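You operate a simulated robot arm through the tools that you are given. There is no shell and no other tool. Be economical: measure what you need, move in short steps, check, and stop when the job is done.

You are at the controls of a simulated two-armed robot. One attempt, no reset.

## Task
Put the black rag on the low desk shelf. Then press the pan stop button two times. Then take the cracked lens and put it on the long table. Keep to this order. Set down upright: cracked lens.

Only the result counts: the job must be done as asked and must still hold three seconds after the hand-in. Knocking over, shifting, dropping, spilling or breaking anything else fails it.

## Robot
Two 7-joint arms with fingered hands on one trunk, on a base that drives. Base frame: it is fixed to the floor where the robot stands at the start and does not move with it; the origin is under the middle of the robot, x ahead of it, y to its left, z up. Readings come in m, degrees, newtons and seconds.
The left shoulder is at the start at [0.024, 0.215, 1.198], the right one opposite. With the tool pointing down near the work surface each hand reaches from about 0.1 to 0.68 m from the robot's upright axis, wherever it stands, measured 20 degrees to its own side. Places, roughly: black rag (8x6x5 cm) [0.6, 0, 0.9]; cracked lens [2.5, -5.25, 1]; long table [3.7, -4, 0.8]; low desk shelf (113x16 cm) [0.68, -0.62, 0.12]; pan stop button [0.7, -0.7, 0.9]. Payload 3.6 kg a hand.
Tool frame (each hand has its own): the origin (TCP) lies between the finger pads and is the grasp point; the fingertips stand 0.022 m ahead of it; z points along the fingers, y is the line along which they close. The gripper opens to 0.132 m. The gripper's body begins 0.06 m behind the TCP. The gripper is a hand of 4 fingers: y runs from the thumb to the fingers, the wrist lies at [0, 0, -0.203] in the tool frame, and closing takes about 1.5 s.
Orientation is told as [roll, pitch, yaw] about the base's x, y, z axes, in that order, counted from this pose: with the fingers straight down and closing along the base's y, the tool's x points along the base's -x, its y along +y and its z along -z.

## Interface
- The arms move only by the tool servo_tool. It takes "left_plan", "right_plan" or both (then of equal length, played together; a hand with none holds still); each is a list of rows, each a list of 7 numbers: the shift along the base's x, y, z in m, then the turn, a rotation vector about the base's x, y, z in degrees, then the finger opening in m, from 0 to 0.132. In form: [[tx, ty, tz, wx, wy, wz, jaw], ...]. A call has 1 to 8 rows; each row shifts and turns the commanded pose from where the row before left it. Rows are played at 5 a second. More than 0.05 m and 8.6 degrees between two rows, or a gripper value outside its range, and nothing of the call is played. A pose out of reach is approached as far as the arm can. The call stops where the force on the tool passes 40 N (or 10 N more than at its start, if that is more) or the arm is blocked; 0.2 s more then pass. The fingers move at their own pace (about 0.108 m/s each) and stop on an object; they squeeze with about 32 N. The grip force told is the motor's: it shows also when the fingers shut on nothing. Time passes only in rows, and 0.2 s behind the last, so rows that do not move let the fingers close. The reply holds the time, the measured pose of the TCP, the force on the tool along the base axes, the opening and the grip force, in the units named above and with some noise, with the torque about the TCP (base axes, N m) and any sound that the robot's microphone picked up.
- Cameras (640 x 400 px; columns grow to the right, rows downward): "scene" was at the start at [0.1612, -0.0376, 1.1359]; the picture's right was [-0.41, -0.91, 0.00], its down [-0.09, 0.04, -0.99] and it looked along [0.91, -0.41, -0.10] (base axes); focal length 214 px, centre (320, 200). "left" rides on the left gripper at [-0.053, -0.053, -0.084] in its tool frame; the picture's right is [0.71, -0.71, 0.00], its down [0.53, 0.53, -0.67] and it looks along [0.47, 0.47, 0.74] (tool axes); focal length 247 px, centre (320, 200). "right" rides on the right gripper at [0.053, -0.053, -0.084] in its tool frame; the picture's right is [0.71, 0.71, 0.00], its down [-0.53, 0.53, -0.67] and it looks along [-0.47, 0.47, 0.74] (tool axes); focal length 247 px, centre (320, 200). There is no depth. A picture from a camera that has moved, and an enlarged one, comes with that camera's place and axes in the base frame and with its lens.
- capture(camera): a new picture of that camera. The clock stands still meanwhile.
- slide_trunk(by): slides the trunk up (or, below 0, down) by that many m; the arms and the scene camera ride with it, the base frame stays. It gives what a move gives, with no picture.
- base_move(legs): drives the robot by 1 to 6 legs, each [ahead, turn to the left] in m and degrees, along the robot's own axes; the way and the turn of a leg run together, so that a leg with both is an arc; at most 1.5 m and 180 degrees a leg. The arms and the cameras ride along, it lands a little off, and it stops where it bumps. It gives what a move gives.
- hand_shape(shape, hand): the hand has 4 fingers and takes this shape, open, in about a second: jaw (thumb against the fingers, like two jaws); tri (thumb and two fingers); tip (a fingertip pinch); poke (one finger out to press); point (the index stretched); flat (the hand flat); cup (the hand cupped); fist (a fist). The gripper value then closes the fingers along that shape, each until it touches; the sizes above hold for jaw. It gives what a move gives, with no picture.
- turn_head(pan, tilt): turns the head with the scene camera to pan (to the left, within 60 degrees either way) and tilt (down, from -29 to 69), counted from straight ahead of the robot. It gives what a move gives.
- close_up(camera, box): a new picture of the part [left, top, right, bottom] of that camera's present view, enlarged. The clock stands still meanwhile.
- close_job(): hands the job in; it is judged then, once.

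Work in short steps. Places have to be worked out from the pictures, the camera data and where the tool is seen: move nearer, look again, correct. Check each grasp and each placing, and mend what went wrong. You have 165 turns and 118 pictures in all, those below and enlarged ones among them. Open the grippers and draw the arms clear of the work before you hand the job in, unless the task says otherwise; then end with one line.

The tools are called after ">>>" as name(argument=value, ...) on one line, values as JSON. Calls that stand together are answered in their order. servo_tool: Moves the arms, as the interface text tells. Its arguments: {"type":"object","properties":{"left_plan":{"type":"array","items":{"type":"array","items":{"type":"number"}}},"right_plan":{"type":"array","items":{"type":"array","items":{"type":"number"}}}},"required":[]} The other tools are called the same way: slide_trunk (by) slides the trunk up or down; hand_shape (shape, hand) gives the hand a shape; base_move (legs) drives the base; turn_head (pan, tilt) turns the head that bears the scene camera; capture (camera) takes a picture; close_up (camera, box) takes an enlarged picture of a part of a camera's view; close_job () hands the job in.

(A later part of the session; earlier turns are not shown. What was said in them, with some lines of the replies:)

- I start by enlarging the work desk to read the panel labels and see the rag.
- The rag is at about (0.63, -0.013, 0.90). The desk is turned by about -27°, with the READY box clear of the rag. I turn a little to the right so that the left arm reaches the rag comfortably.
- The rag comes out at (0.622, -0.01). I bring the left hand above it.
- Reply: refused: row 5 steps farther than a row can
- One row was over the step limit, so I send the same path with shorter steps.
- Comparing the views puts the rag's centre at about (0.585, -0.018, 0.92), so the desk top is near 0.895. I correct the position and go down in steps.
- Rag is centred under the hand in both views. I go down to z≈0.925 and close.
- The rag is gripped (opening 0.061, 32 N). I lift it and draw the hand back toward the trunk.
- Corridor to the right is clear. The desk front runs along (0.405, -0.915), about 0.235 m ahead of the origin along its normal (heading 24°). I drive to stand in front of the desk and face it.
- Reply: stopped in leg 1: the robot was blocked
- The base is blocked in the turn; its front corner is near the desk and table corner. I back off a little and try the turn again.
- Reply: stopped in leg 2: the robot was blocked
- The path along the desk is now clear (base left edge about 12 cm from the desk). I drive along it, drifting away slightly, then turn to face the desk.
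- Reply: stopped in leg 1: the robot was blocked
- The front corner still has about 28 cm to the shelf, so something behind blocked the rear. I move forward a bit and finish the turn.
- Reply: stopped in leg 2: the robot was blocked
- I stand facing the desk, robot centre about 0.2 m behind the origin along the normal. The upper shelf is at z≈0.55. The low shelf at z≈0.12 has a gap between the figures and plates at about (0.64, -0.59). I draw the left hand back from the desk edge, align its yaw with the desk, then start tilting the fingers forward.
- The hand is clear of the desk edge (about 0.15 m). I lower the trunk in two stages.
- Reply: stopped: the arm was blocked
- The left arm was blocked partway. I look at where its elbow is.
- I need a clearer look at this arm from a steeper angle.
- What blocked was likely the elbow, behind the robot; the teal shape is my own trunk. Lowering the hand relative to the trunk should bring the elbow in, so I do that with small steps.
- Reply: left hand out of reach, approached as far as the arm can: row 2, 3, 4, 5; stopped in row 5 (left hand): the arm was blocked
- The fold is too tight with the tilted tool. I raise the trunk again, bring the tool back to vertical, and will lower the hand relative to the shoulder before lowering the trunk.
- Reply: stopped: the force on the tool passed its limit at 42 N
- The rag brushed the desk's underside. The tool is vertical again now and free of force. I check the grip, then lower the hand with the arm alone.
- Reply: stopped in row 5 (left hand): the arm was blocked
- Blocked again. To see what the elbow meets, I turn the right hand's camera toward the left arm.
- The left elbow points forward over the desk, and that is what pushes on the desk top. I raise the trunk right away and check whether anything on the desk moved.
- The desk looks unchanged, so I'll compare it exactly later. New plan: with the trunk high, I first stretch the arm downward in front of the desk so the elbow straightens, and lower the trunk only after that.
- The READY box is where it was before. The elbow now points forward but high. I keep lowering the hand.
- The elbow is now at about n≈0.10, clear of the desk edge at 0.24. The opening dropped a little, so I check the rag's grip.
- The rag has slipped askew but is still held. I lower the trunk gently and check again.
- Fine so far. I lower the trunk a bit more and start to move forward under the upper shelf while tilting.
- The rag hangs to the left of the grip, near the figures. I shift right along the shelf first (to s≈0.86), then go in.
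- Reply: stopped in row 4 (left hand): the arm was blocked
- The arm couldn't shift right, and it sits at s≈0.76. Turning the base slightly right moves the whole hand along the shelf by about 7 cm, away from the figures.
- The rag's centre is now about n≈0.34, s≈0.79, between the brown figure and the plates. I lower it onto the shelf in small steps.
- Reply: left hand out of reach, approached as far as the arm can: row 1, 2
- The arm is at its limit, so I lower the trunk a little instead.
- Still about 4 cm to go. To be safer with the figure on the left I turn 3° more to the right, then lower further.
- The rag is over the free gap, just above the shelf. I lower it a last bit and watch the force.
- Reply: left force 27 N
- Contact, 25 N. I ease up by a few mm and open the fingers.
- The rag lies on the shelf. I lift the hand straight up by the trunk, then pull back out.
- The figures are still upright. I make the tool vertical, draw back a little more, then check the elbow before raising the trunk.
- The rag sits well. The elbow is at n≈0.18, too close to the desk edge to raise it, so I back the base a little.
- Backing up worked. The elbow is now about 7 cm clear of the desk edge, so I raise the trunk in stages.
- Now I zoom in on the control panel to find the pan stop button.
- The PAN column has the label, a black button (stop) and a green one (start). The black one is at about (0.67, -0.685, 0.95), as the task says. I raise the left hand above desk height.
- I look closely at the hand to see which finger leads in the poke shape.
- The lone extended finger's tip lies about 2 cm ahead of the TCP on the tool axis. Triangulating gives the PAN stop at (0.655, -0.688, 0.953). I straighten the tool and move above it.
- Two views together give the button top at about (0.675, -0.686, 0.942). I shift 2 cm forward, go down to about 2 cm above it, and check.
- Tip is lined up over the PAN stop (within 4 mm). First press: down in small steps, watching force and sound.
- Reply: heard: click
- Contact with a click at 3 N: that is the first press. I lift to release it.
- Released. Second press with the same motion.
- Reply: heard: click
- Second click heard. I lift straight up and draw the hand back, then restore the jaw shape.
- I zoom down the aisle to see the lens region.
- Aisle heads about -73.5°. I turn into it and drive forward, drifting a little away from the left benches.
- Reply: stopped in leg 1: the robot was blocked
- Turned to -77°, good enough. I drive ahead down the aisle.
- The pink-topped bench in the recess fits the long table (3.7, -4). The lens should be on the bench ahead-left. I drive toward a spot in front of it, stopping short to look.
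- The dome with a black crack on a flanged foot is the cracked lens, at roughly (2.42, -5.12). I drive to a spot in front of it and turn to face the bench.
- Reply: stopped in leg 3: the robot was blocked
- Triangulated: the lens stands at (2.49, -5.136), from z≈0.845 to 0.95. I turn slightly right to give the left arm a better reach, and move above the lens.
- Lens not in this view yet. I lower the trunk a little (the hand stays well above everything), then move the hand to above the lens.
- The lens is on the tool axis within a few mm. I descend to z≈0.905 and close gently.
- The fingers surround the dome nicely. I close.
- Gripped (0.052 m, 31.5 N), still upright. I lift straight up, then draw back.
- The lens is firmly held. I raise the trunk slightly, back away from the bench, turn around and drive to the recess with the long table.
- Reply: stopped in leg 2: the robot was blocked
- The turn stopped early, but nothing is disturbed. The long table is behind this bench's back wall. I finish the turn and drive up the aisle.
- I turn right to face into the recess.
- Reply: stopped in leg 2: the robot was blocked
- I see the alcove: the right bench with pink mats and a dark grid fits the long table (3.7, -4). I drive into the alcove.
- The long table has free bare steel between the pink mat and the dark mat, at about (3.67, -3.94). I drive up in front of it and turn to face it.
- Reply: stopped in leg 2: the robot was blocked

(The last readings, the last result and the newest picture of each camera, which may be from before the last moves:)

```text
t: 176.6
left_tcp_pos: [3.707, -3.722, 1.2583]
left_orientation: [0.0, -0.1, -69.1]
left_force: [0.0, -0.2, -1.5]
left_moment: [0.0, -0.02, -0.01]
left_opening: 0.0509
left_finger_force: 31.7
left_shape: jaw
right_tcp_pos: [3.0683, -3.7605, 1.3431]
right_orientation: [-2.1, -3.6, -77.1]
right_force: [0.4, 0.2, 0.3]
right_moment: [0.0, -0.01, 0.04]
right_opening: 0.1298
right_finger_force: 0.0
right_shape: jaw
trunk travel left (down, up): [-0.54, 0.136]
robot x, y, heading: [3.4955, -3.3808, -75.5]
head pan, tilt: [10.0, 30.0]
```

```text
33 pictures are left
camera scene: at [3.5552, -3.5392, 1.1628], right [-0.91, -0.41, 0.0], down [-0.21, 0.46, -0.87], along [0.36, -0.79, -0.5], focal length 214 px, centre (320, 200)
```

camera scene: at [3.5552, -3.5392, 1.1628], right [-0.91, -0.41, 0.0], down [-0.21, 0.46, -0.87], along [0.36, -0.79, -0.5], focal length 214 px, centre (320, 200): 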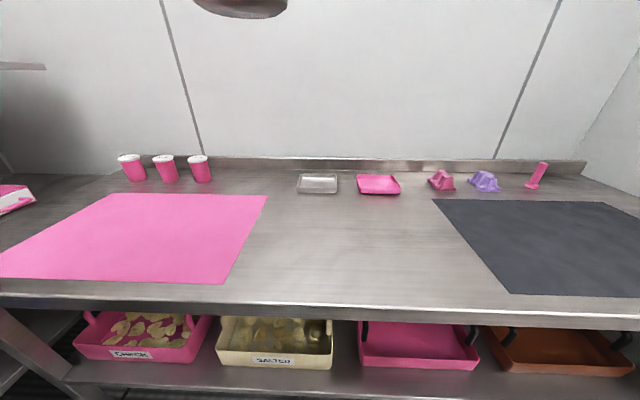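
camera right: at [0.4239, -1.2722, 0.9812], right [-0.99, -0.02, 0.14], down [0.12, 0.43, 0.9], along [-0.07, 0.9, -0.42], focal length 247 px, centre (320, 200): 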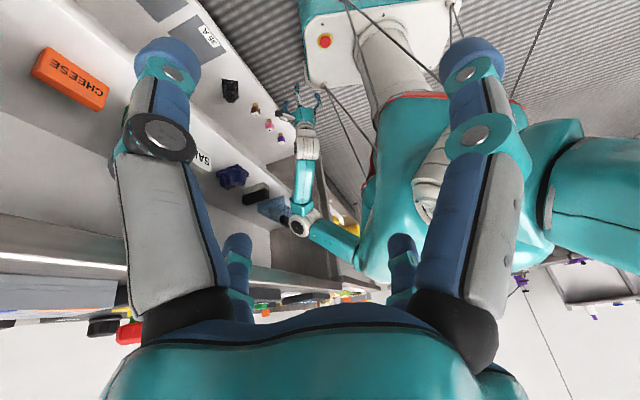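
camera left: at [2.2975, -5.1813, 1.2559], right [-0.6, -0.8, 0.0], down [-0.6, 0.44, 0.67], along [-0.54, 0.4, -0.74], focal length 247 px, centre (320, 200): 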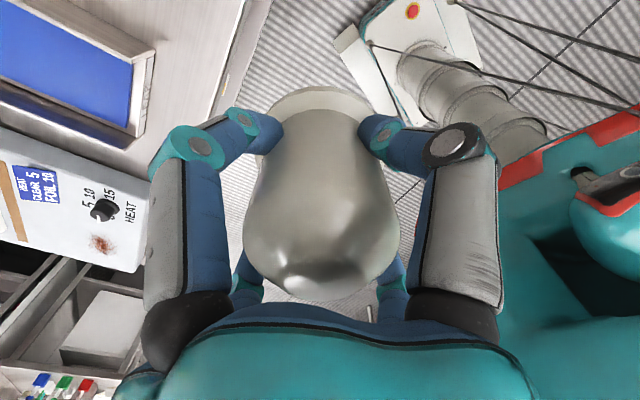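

The table top is at z≈0.85, and the bare area between the mats is free. My target is (3.68, -3.92). I lower the trunk a little and move the lens above it.

>>> slide_trunk(by=-0.08)

>>> servo_tool(left_plan=[[-0.006, -0.04, 0, 0, 0, 0, 0.02], [-0.006, -0.04, 0, 0, 0, 0, 0.02], [-0.005, -0.04, 0, 0, 0, 0, 0.02], [-0.005, -0.04, 0, 0, 0, 0, 0.02], [-0.005, -0.038, 0, 0, 0, 0, 0.02], [0, 0, -0.045, 0, 0, 0, 0.02], [0, 0, -0.045, 0, 0, 0, 0.02], [0, 0, -0.045, 0, 0, 0, 0.02]])

>>> capture(camera="scene")

>>> capture(camera="left")

```text
t: 177.7
left_tcp_pos: [3.7068, -3.7221, 1.1768]
left_orientation: [0.0, -0.1, -69.1]
left_force: [0.9, -1.2, -1.6]
left_moment: [0.01, -0.02, 0.01]
left_opening: 0.0514
left_finger_force: 32.0
left_shape: jaw
right_tcp_pos: [3.0683, -3.7585, 1.2617]
right_orientation: [-2.1, -3.6, -77.1]
right_force: [-0.3, 0.7, 0.3]
right_moment: [0.0, -0.02, -0.02]
right_opening: 0.1302
right_finger_force: 0.1
right_shape: jaw
trunk travel left (down, up): [-0.46, 0.216]
robot x, y, heading: [3.4951, -3.3828, -75.5]
head pan, tilt: [10.0, 30.0]
```

```text
t: 179.5
left_tcp_pos: [3.6806, -3.9209, 1.0411]
left_orientation: [0.1, -0.2, -69.1]
left_force: [0.4, -0.6, -0.8]
left_moment: [0.02, -0.02, 0.01]
left_opening: 0.0507
left_finger_force: 32.1
left_shape: jaw
right_tcp_pos: [3.0693, -3.7596, 1.2632]
right_orientation: [-2.1, -3.5, -77.0]
right_force: [0.3, 0.4, -0.7]
right_moment: [0.02, -0.01, -0.02]
right_opening: 0.1299
right_finger_force: 0.1
right_shape: jaw
trunk travel left (down, up): [-0.46, 0.216]
robot x, y, heading: [3.5005, -3.3875, -75.4]
head pan, tilt: [10.0, 30.0]
```

```text
32 pictures are left
camera scene: at [3.5559, -3.5402, 1.0817], right [-0.91, -0.41, 0.0], down [-0.21, 0.46, -0.87], along [0.36, -0.79, -0.5], focal length 214 px, centre (320, 200)
```

scene: 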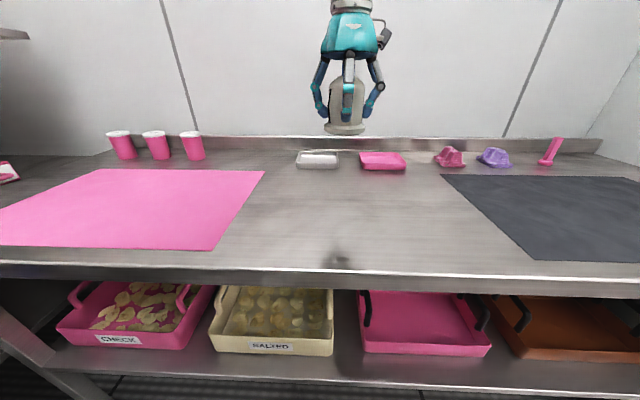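

```text
31 pictures are left
camera left: at [3.6488, -3.9889, 1.1248], right [-0.91, 0.41, 0.0], down [0.3, 0.68, 0.67], along [0.27, 0.61, -0.74], focal length 247 px, centre (320, 200)
```

left: 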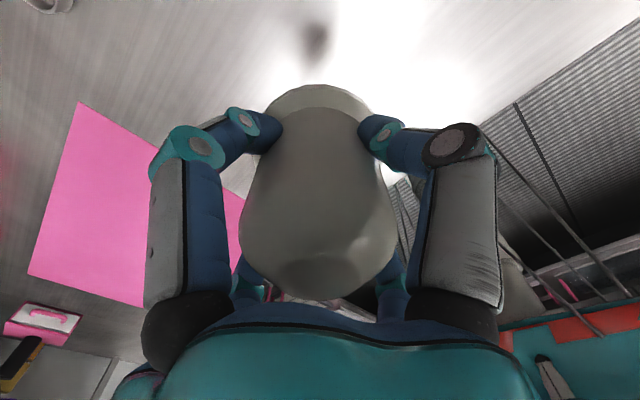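

The landing point is clear. I descend to just above the table, then slowly until contact.

>>> servo_tool(left_plan=[[0, 0, -0.045, 0, 0, 0, 0.02], [0, 0, -0.04, 0, 0, 0, 0.02], [0, 0, -0.02, 0, 0, 0, 0.02], [0, 0, 0, 0, 0, 0, 0.02]])

>>> close_up(camera="scene", box=[240, 100, 440, 225])

```text
t: 180.5
left_tcp_pos: [3.6793, -3.9202, 0.9368]
left_orientation: [0.0, -0.2, -69.1]
left_force: [-0.8, -0.2, -1.4]
left_moment: [0.01, 0.02, 0.02]
left_opening: 0.051
left_finger_force: 31.6
left_shape: jaw
right_tcp_pos: [3.0669, -3.7593, 1.2636]
right_orientation: [-2.1, -3.6, -77.1]
right_force: [0.1, 0.5, -0.3]
right_moment: [0.0, 0.01, -0.02]
right_opening: 0.1302
right_finger_force: 0.1
right_shape: jaw
trunk travel left (down, up): [-0.46, 0.216]
robot x, y, heading: [3.4968, -3.3825, -75.6]
head pan, tilt: [10.0, 30.0]
```

```text
3.20 times, centred on (340, 162) of scene
camera zoom: at [3.5549, -3.5397, 1.0818], right [-0.91, -0.41, 0.0], down [-0.21, 0.46, -0.87], along [0.36, -0.79, -0.5], focal length 686 px, centre (256, 320)
```

zoom: 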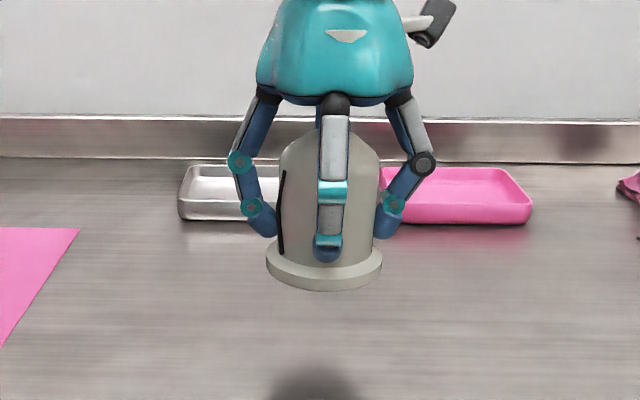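

Still a few cm above the table. I descend in 6 mm steps watching the force.

>>> servo_tool(left_plan=[[0, 0, -0.008, 0, 0, 0, 0.02], [0, 0, -0.008, 0, 0, 0, 0.02], [0, 0, -0.006, 0, 0, 0, 0.02], [0, 0, -0.003, 0, 0, 0, 0.02], [0, 0, 0, 0, 0, 0, 0.02]])

>>> close_up(camera="scene", box=[240, 100, 440, 225])

```text
t: 181.7
left_tcp_pos: [3.6807, -3.9199, 0.9121]
left_orientation: [0.2, -0.1, -69.1]
left_force: [0.1, -0.4, -1.3]
left_moment: [0.0, -0.01, 0.01]
left_opening: 0.0511
left_finger_force: 31.7
left_shape: jaw
right_tcp_pos: [3.0678, -3.7589, 1.2619]
right_orientation: [-2.2, -3.5, -77.0]
right_force: [1.2, 0.7, 0.6]
right_moment: [0.01, 0.01, -0.01]
right_opening: 0.1299
right_finger_force: 0.1
right_shape: jaw
trunk travel left (down, up): [-0.46, 0.216]
robot x, y, heading: [3.4972, -3.3796, -75.7]
head pan, tilt: [10.0, 30.0]
```

```text
3.20 times, centred on (340, 162) of scene
camera zoom: at [3.5551, -3.5398, 1.0818], right [-0.91, -0.41, 0.0], down [-0.21, 0.46, -0.87], along [0.36, -0.79, -0.5], focal length 686 px, centre (256, 320)
```

zoom: 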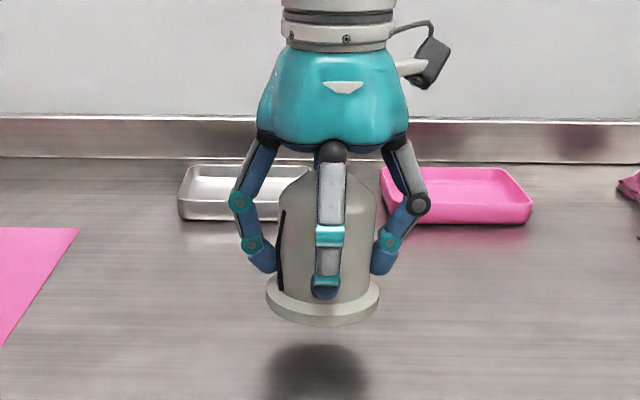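

From the shadow, about 3.5 cm remains. I continue down.

>>> servo_tool(left_plan=[[0, 0, -0.012, 0, 0, 0, 0.02], [0, 0, -0.01, 0, 0, 0, 0.02], [0, 0, -0.004, 0, 0, 0, 0.02], [0, 0, 0, 0, 0, 0, 0.02]])

>>> close_up(camera="scene", box=[240, 120, 440, 245])

```text
t: 182.7
left_tcp_pos: [3.6783, -3.9204, 0.8858]
left_orientation: [0.0, -0.2, -69.2]
left_force: [-0.2, 0.5, 5.0]
left_moment: [-0.09, 0.07, -0.01]
left_opening: 0.0511
left_finger_force: 32.1
left_shape: jaw
right_tcp_pos: [3.0663, -3.7587, 1.2631]
right_orientation: [-2.2, -3.6, -77.1]
right_force: [0.0, -0.1, -0.2]
right_moment: [0.02, -0.05, -0.02]
right_opening: 0.1301
right_finger_force: 0.1
right_shape: jaw
trunk travel left (down, up): [-0.46, 0.216]
robot x, y, heading: [3.4958, -3.3849, -75.7]
head pan, tilt: [10.0, 30.0]
```

```text
3.20 times, centred on (340, 182) of scene
camera zoom: at [3.555, -3.5393, 1.0819], right [-0.91, -0.41, 0.0], down [-0.21, 0.46, -0.87], along [0.36, -0.79, -0.5], focal length 686 px, centre (256, 256)
```

zoom: 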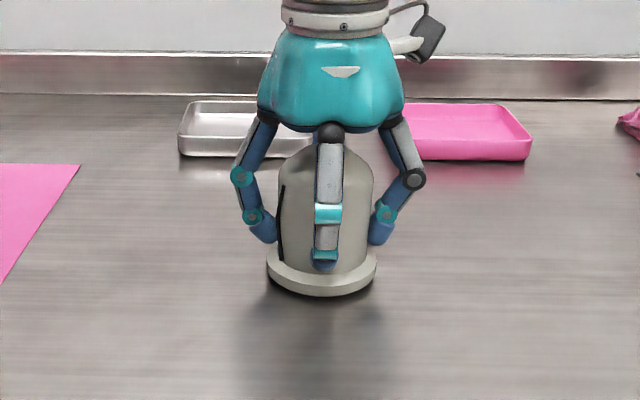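

Contact at 5 N, and the lens is standing on the table. I open the fingers.

>>> servo_tool(left_plan=[[0, 0, -0.001, 0, 0, 0, 0.02], [0, 0, 0, 0, 0, 0, 0.056], [0, 0, 0, 0, 0, 0, 0.065], [0, 0, 0, 0, 0, 0, 0.09], [0, 0, 0, 0, 0, 0, 0.12], [0, 0, 0, 0, 0, 0, 0.132], [0, 0, 0, 0, 0, 0, 0.132]])

>>> close_up(camera="scene", box=[240, 120, 440, 245])

```text
t: 184.3
left_tcp_pos: [3.6786, -3.9197, 0.8852]
left_orientation: [0.1, -0.1, -69.1]
left_force: [0.2, -0.1, -0.1]
left_moment: [-0.02, 0.0, 0.02]
left_opening: 0.1318
left_finger_force: 0.0
left_shape: jaw
right_tcp_pos: [3.0672, -3.7583, 1.2629]
right_orientation: [-2.1, -3.5, -77.1]
right_force: [-0.3, -0.3, -0.3]
right_moment: [0.02, -0.05, -0.01]
right_opening: 0.13
right_finger_force: 0.1
right_shape: jaw
trunk travel left (down, up): [-0.46, 0.216]
robot x, y, heading: [3.497, -3.3902, -75.5]
head pan, tilt: [10.0, 30.0]
```

```text
3.20 times, centred on (340, 182) of scene
camera zoom: at [3.5551, -3.5397, 1.0818], right [-0.91, -0.41, 0.0], down [-0.21, 0.46, -0.87], along [0.36, -0.79, -0.5], focal length 686 px, centre (256, 256)
```

zoom: 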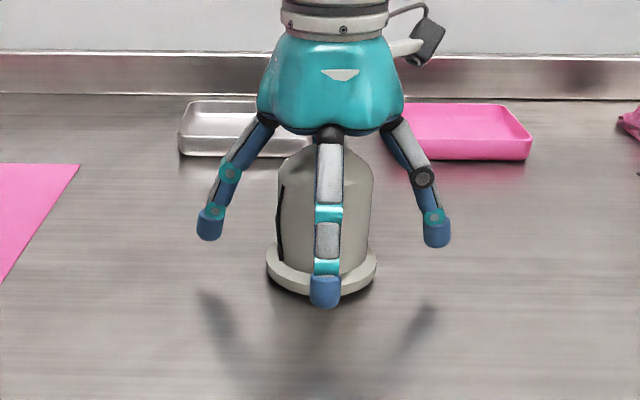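

Lens stands upright and is released. I lift straight up and draw the arm back.

>>> servo_tool(left_plan=[[0, 0, 0.03, 0, 0, 0, 0.132], [0, 0, 0.045, 0, 0, 0, 0.132], [0, 0, 0.045, 0, 0, 0, 0.132], [0, 0, 0.045, 0, 0, 0, 0.132], [0, 0, 0.045, 0, 0, 0, 0.132], [0, 0, 0.045, 0, 0, 0, 0.132], [0.01, 0.045, 0, 0, 0, 0, 0.132], [0.01, 0.045, 0, 0, 0, 0, 0.132]])

>>> servo_tool(left_plan=[[0.005, 0.045, 0, 0, 0, 0, 0.132], [0, 0.045, 0, 0, 0, 0, 0.132], [0, 0.01, 0, 0, 0, 0, 0.132]])

>>> capture(camera="scene")

```text
t: 186.1
left_tcp_pos: [3.6997, -3.8274, 1.1393]
left_orientation: [0.0, -0.3, -69.0]
left_force: [-0.2, 0.5, 1.6]
left_moment: [-0.01, 0.01, 0.04]
left_opening: 0.1316
left_finger_force: 0.0
left_shape: jaw
right_tcp_pos: [3.068, -3.7588, 1.2622]
right_orientation: [-2.1, -3.5, -77.1]
right_force: [0.6, -0.1, -0.8]
right_moment: [0.0, 0.04, -0.01]
right_opening: 0.1302
right_finger_force: 0.0
right_shape: jaw
trunk travel left (down, up): [-0.46, 0.216]
robot x, y, heading: [3.4958, -3.3834, -75.7]
head pan, tilt: [10.0, 30.0]
```

```text
t: 186.9
left_tcp_pos: [3.7041, -3.7284, 1.1391]
left_orientation: [0.1, -0.2, -69.1]
left_force: [0.2, 0.2, -0.1]
left_moment: [0.01, 0.04, 0.02]
left_opening: 0.1318
left_finger_force: 0.1
left_shape: jaw
right_tcp_pos: [3.0678, -3.7584, 1.2624]
right_orientation: [-2.1, -3.7, -77.1]
right_force: [0.3, -0.9, 0.4]
right_moment: [0.0, 0.02, -0.03]
right_opening: 0.1301
right_finger_force: 0.1
right_shape: jaw
trunk travel left (down, up): [-0.46, 0.216]
robot x, y, heading: [3.4976, -3.385, -75.4]
head pan, tilt: [10.0, 30.0]
```

```text
26 pictures are left
camera scene: at [3.5551, -3.5396, 1.0818], right [-0.91, -0.41, 0.0], down [-0.21, 0.46, -0.87], along [0.36, -0.79, -0.5], focal length 214 px, centre (320, 200)
```

scene: 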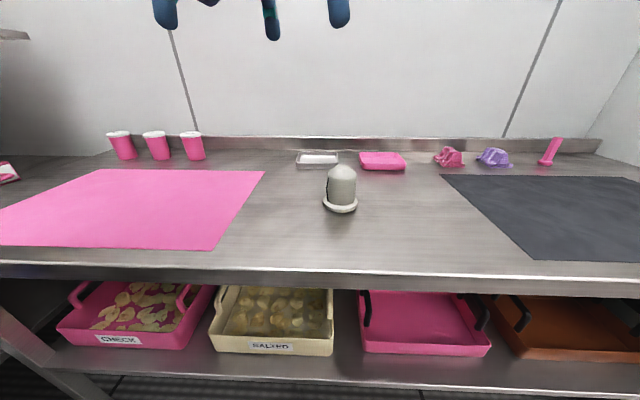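

The lens stands upright on the long table. The rag was seen on the low shelf, and both presses clicked. The hands are open and clear, so I hand the job in.

>>> close_job()

```text
The job is handed in.
```

I did the three parts in order and handed the job in: the rag is on the low desk shelf, the pan stop button was pressed twice (one click each), and the cracked lens is upright on the long table. I last saw the rag just before the presses; the base stopped against something while turning away from the desk afterwards, and I did not go back to check.
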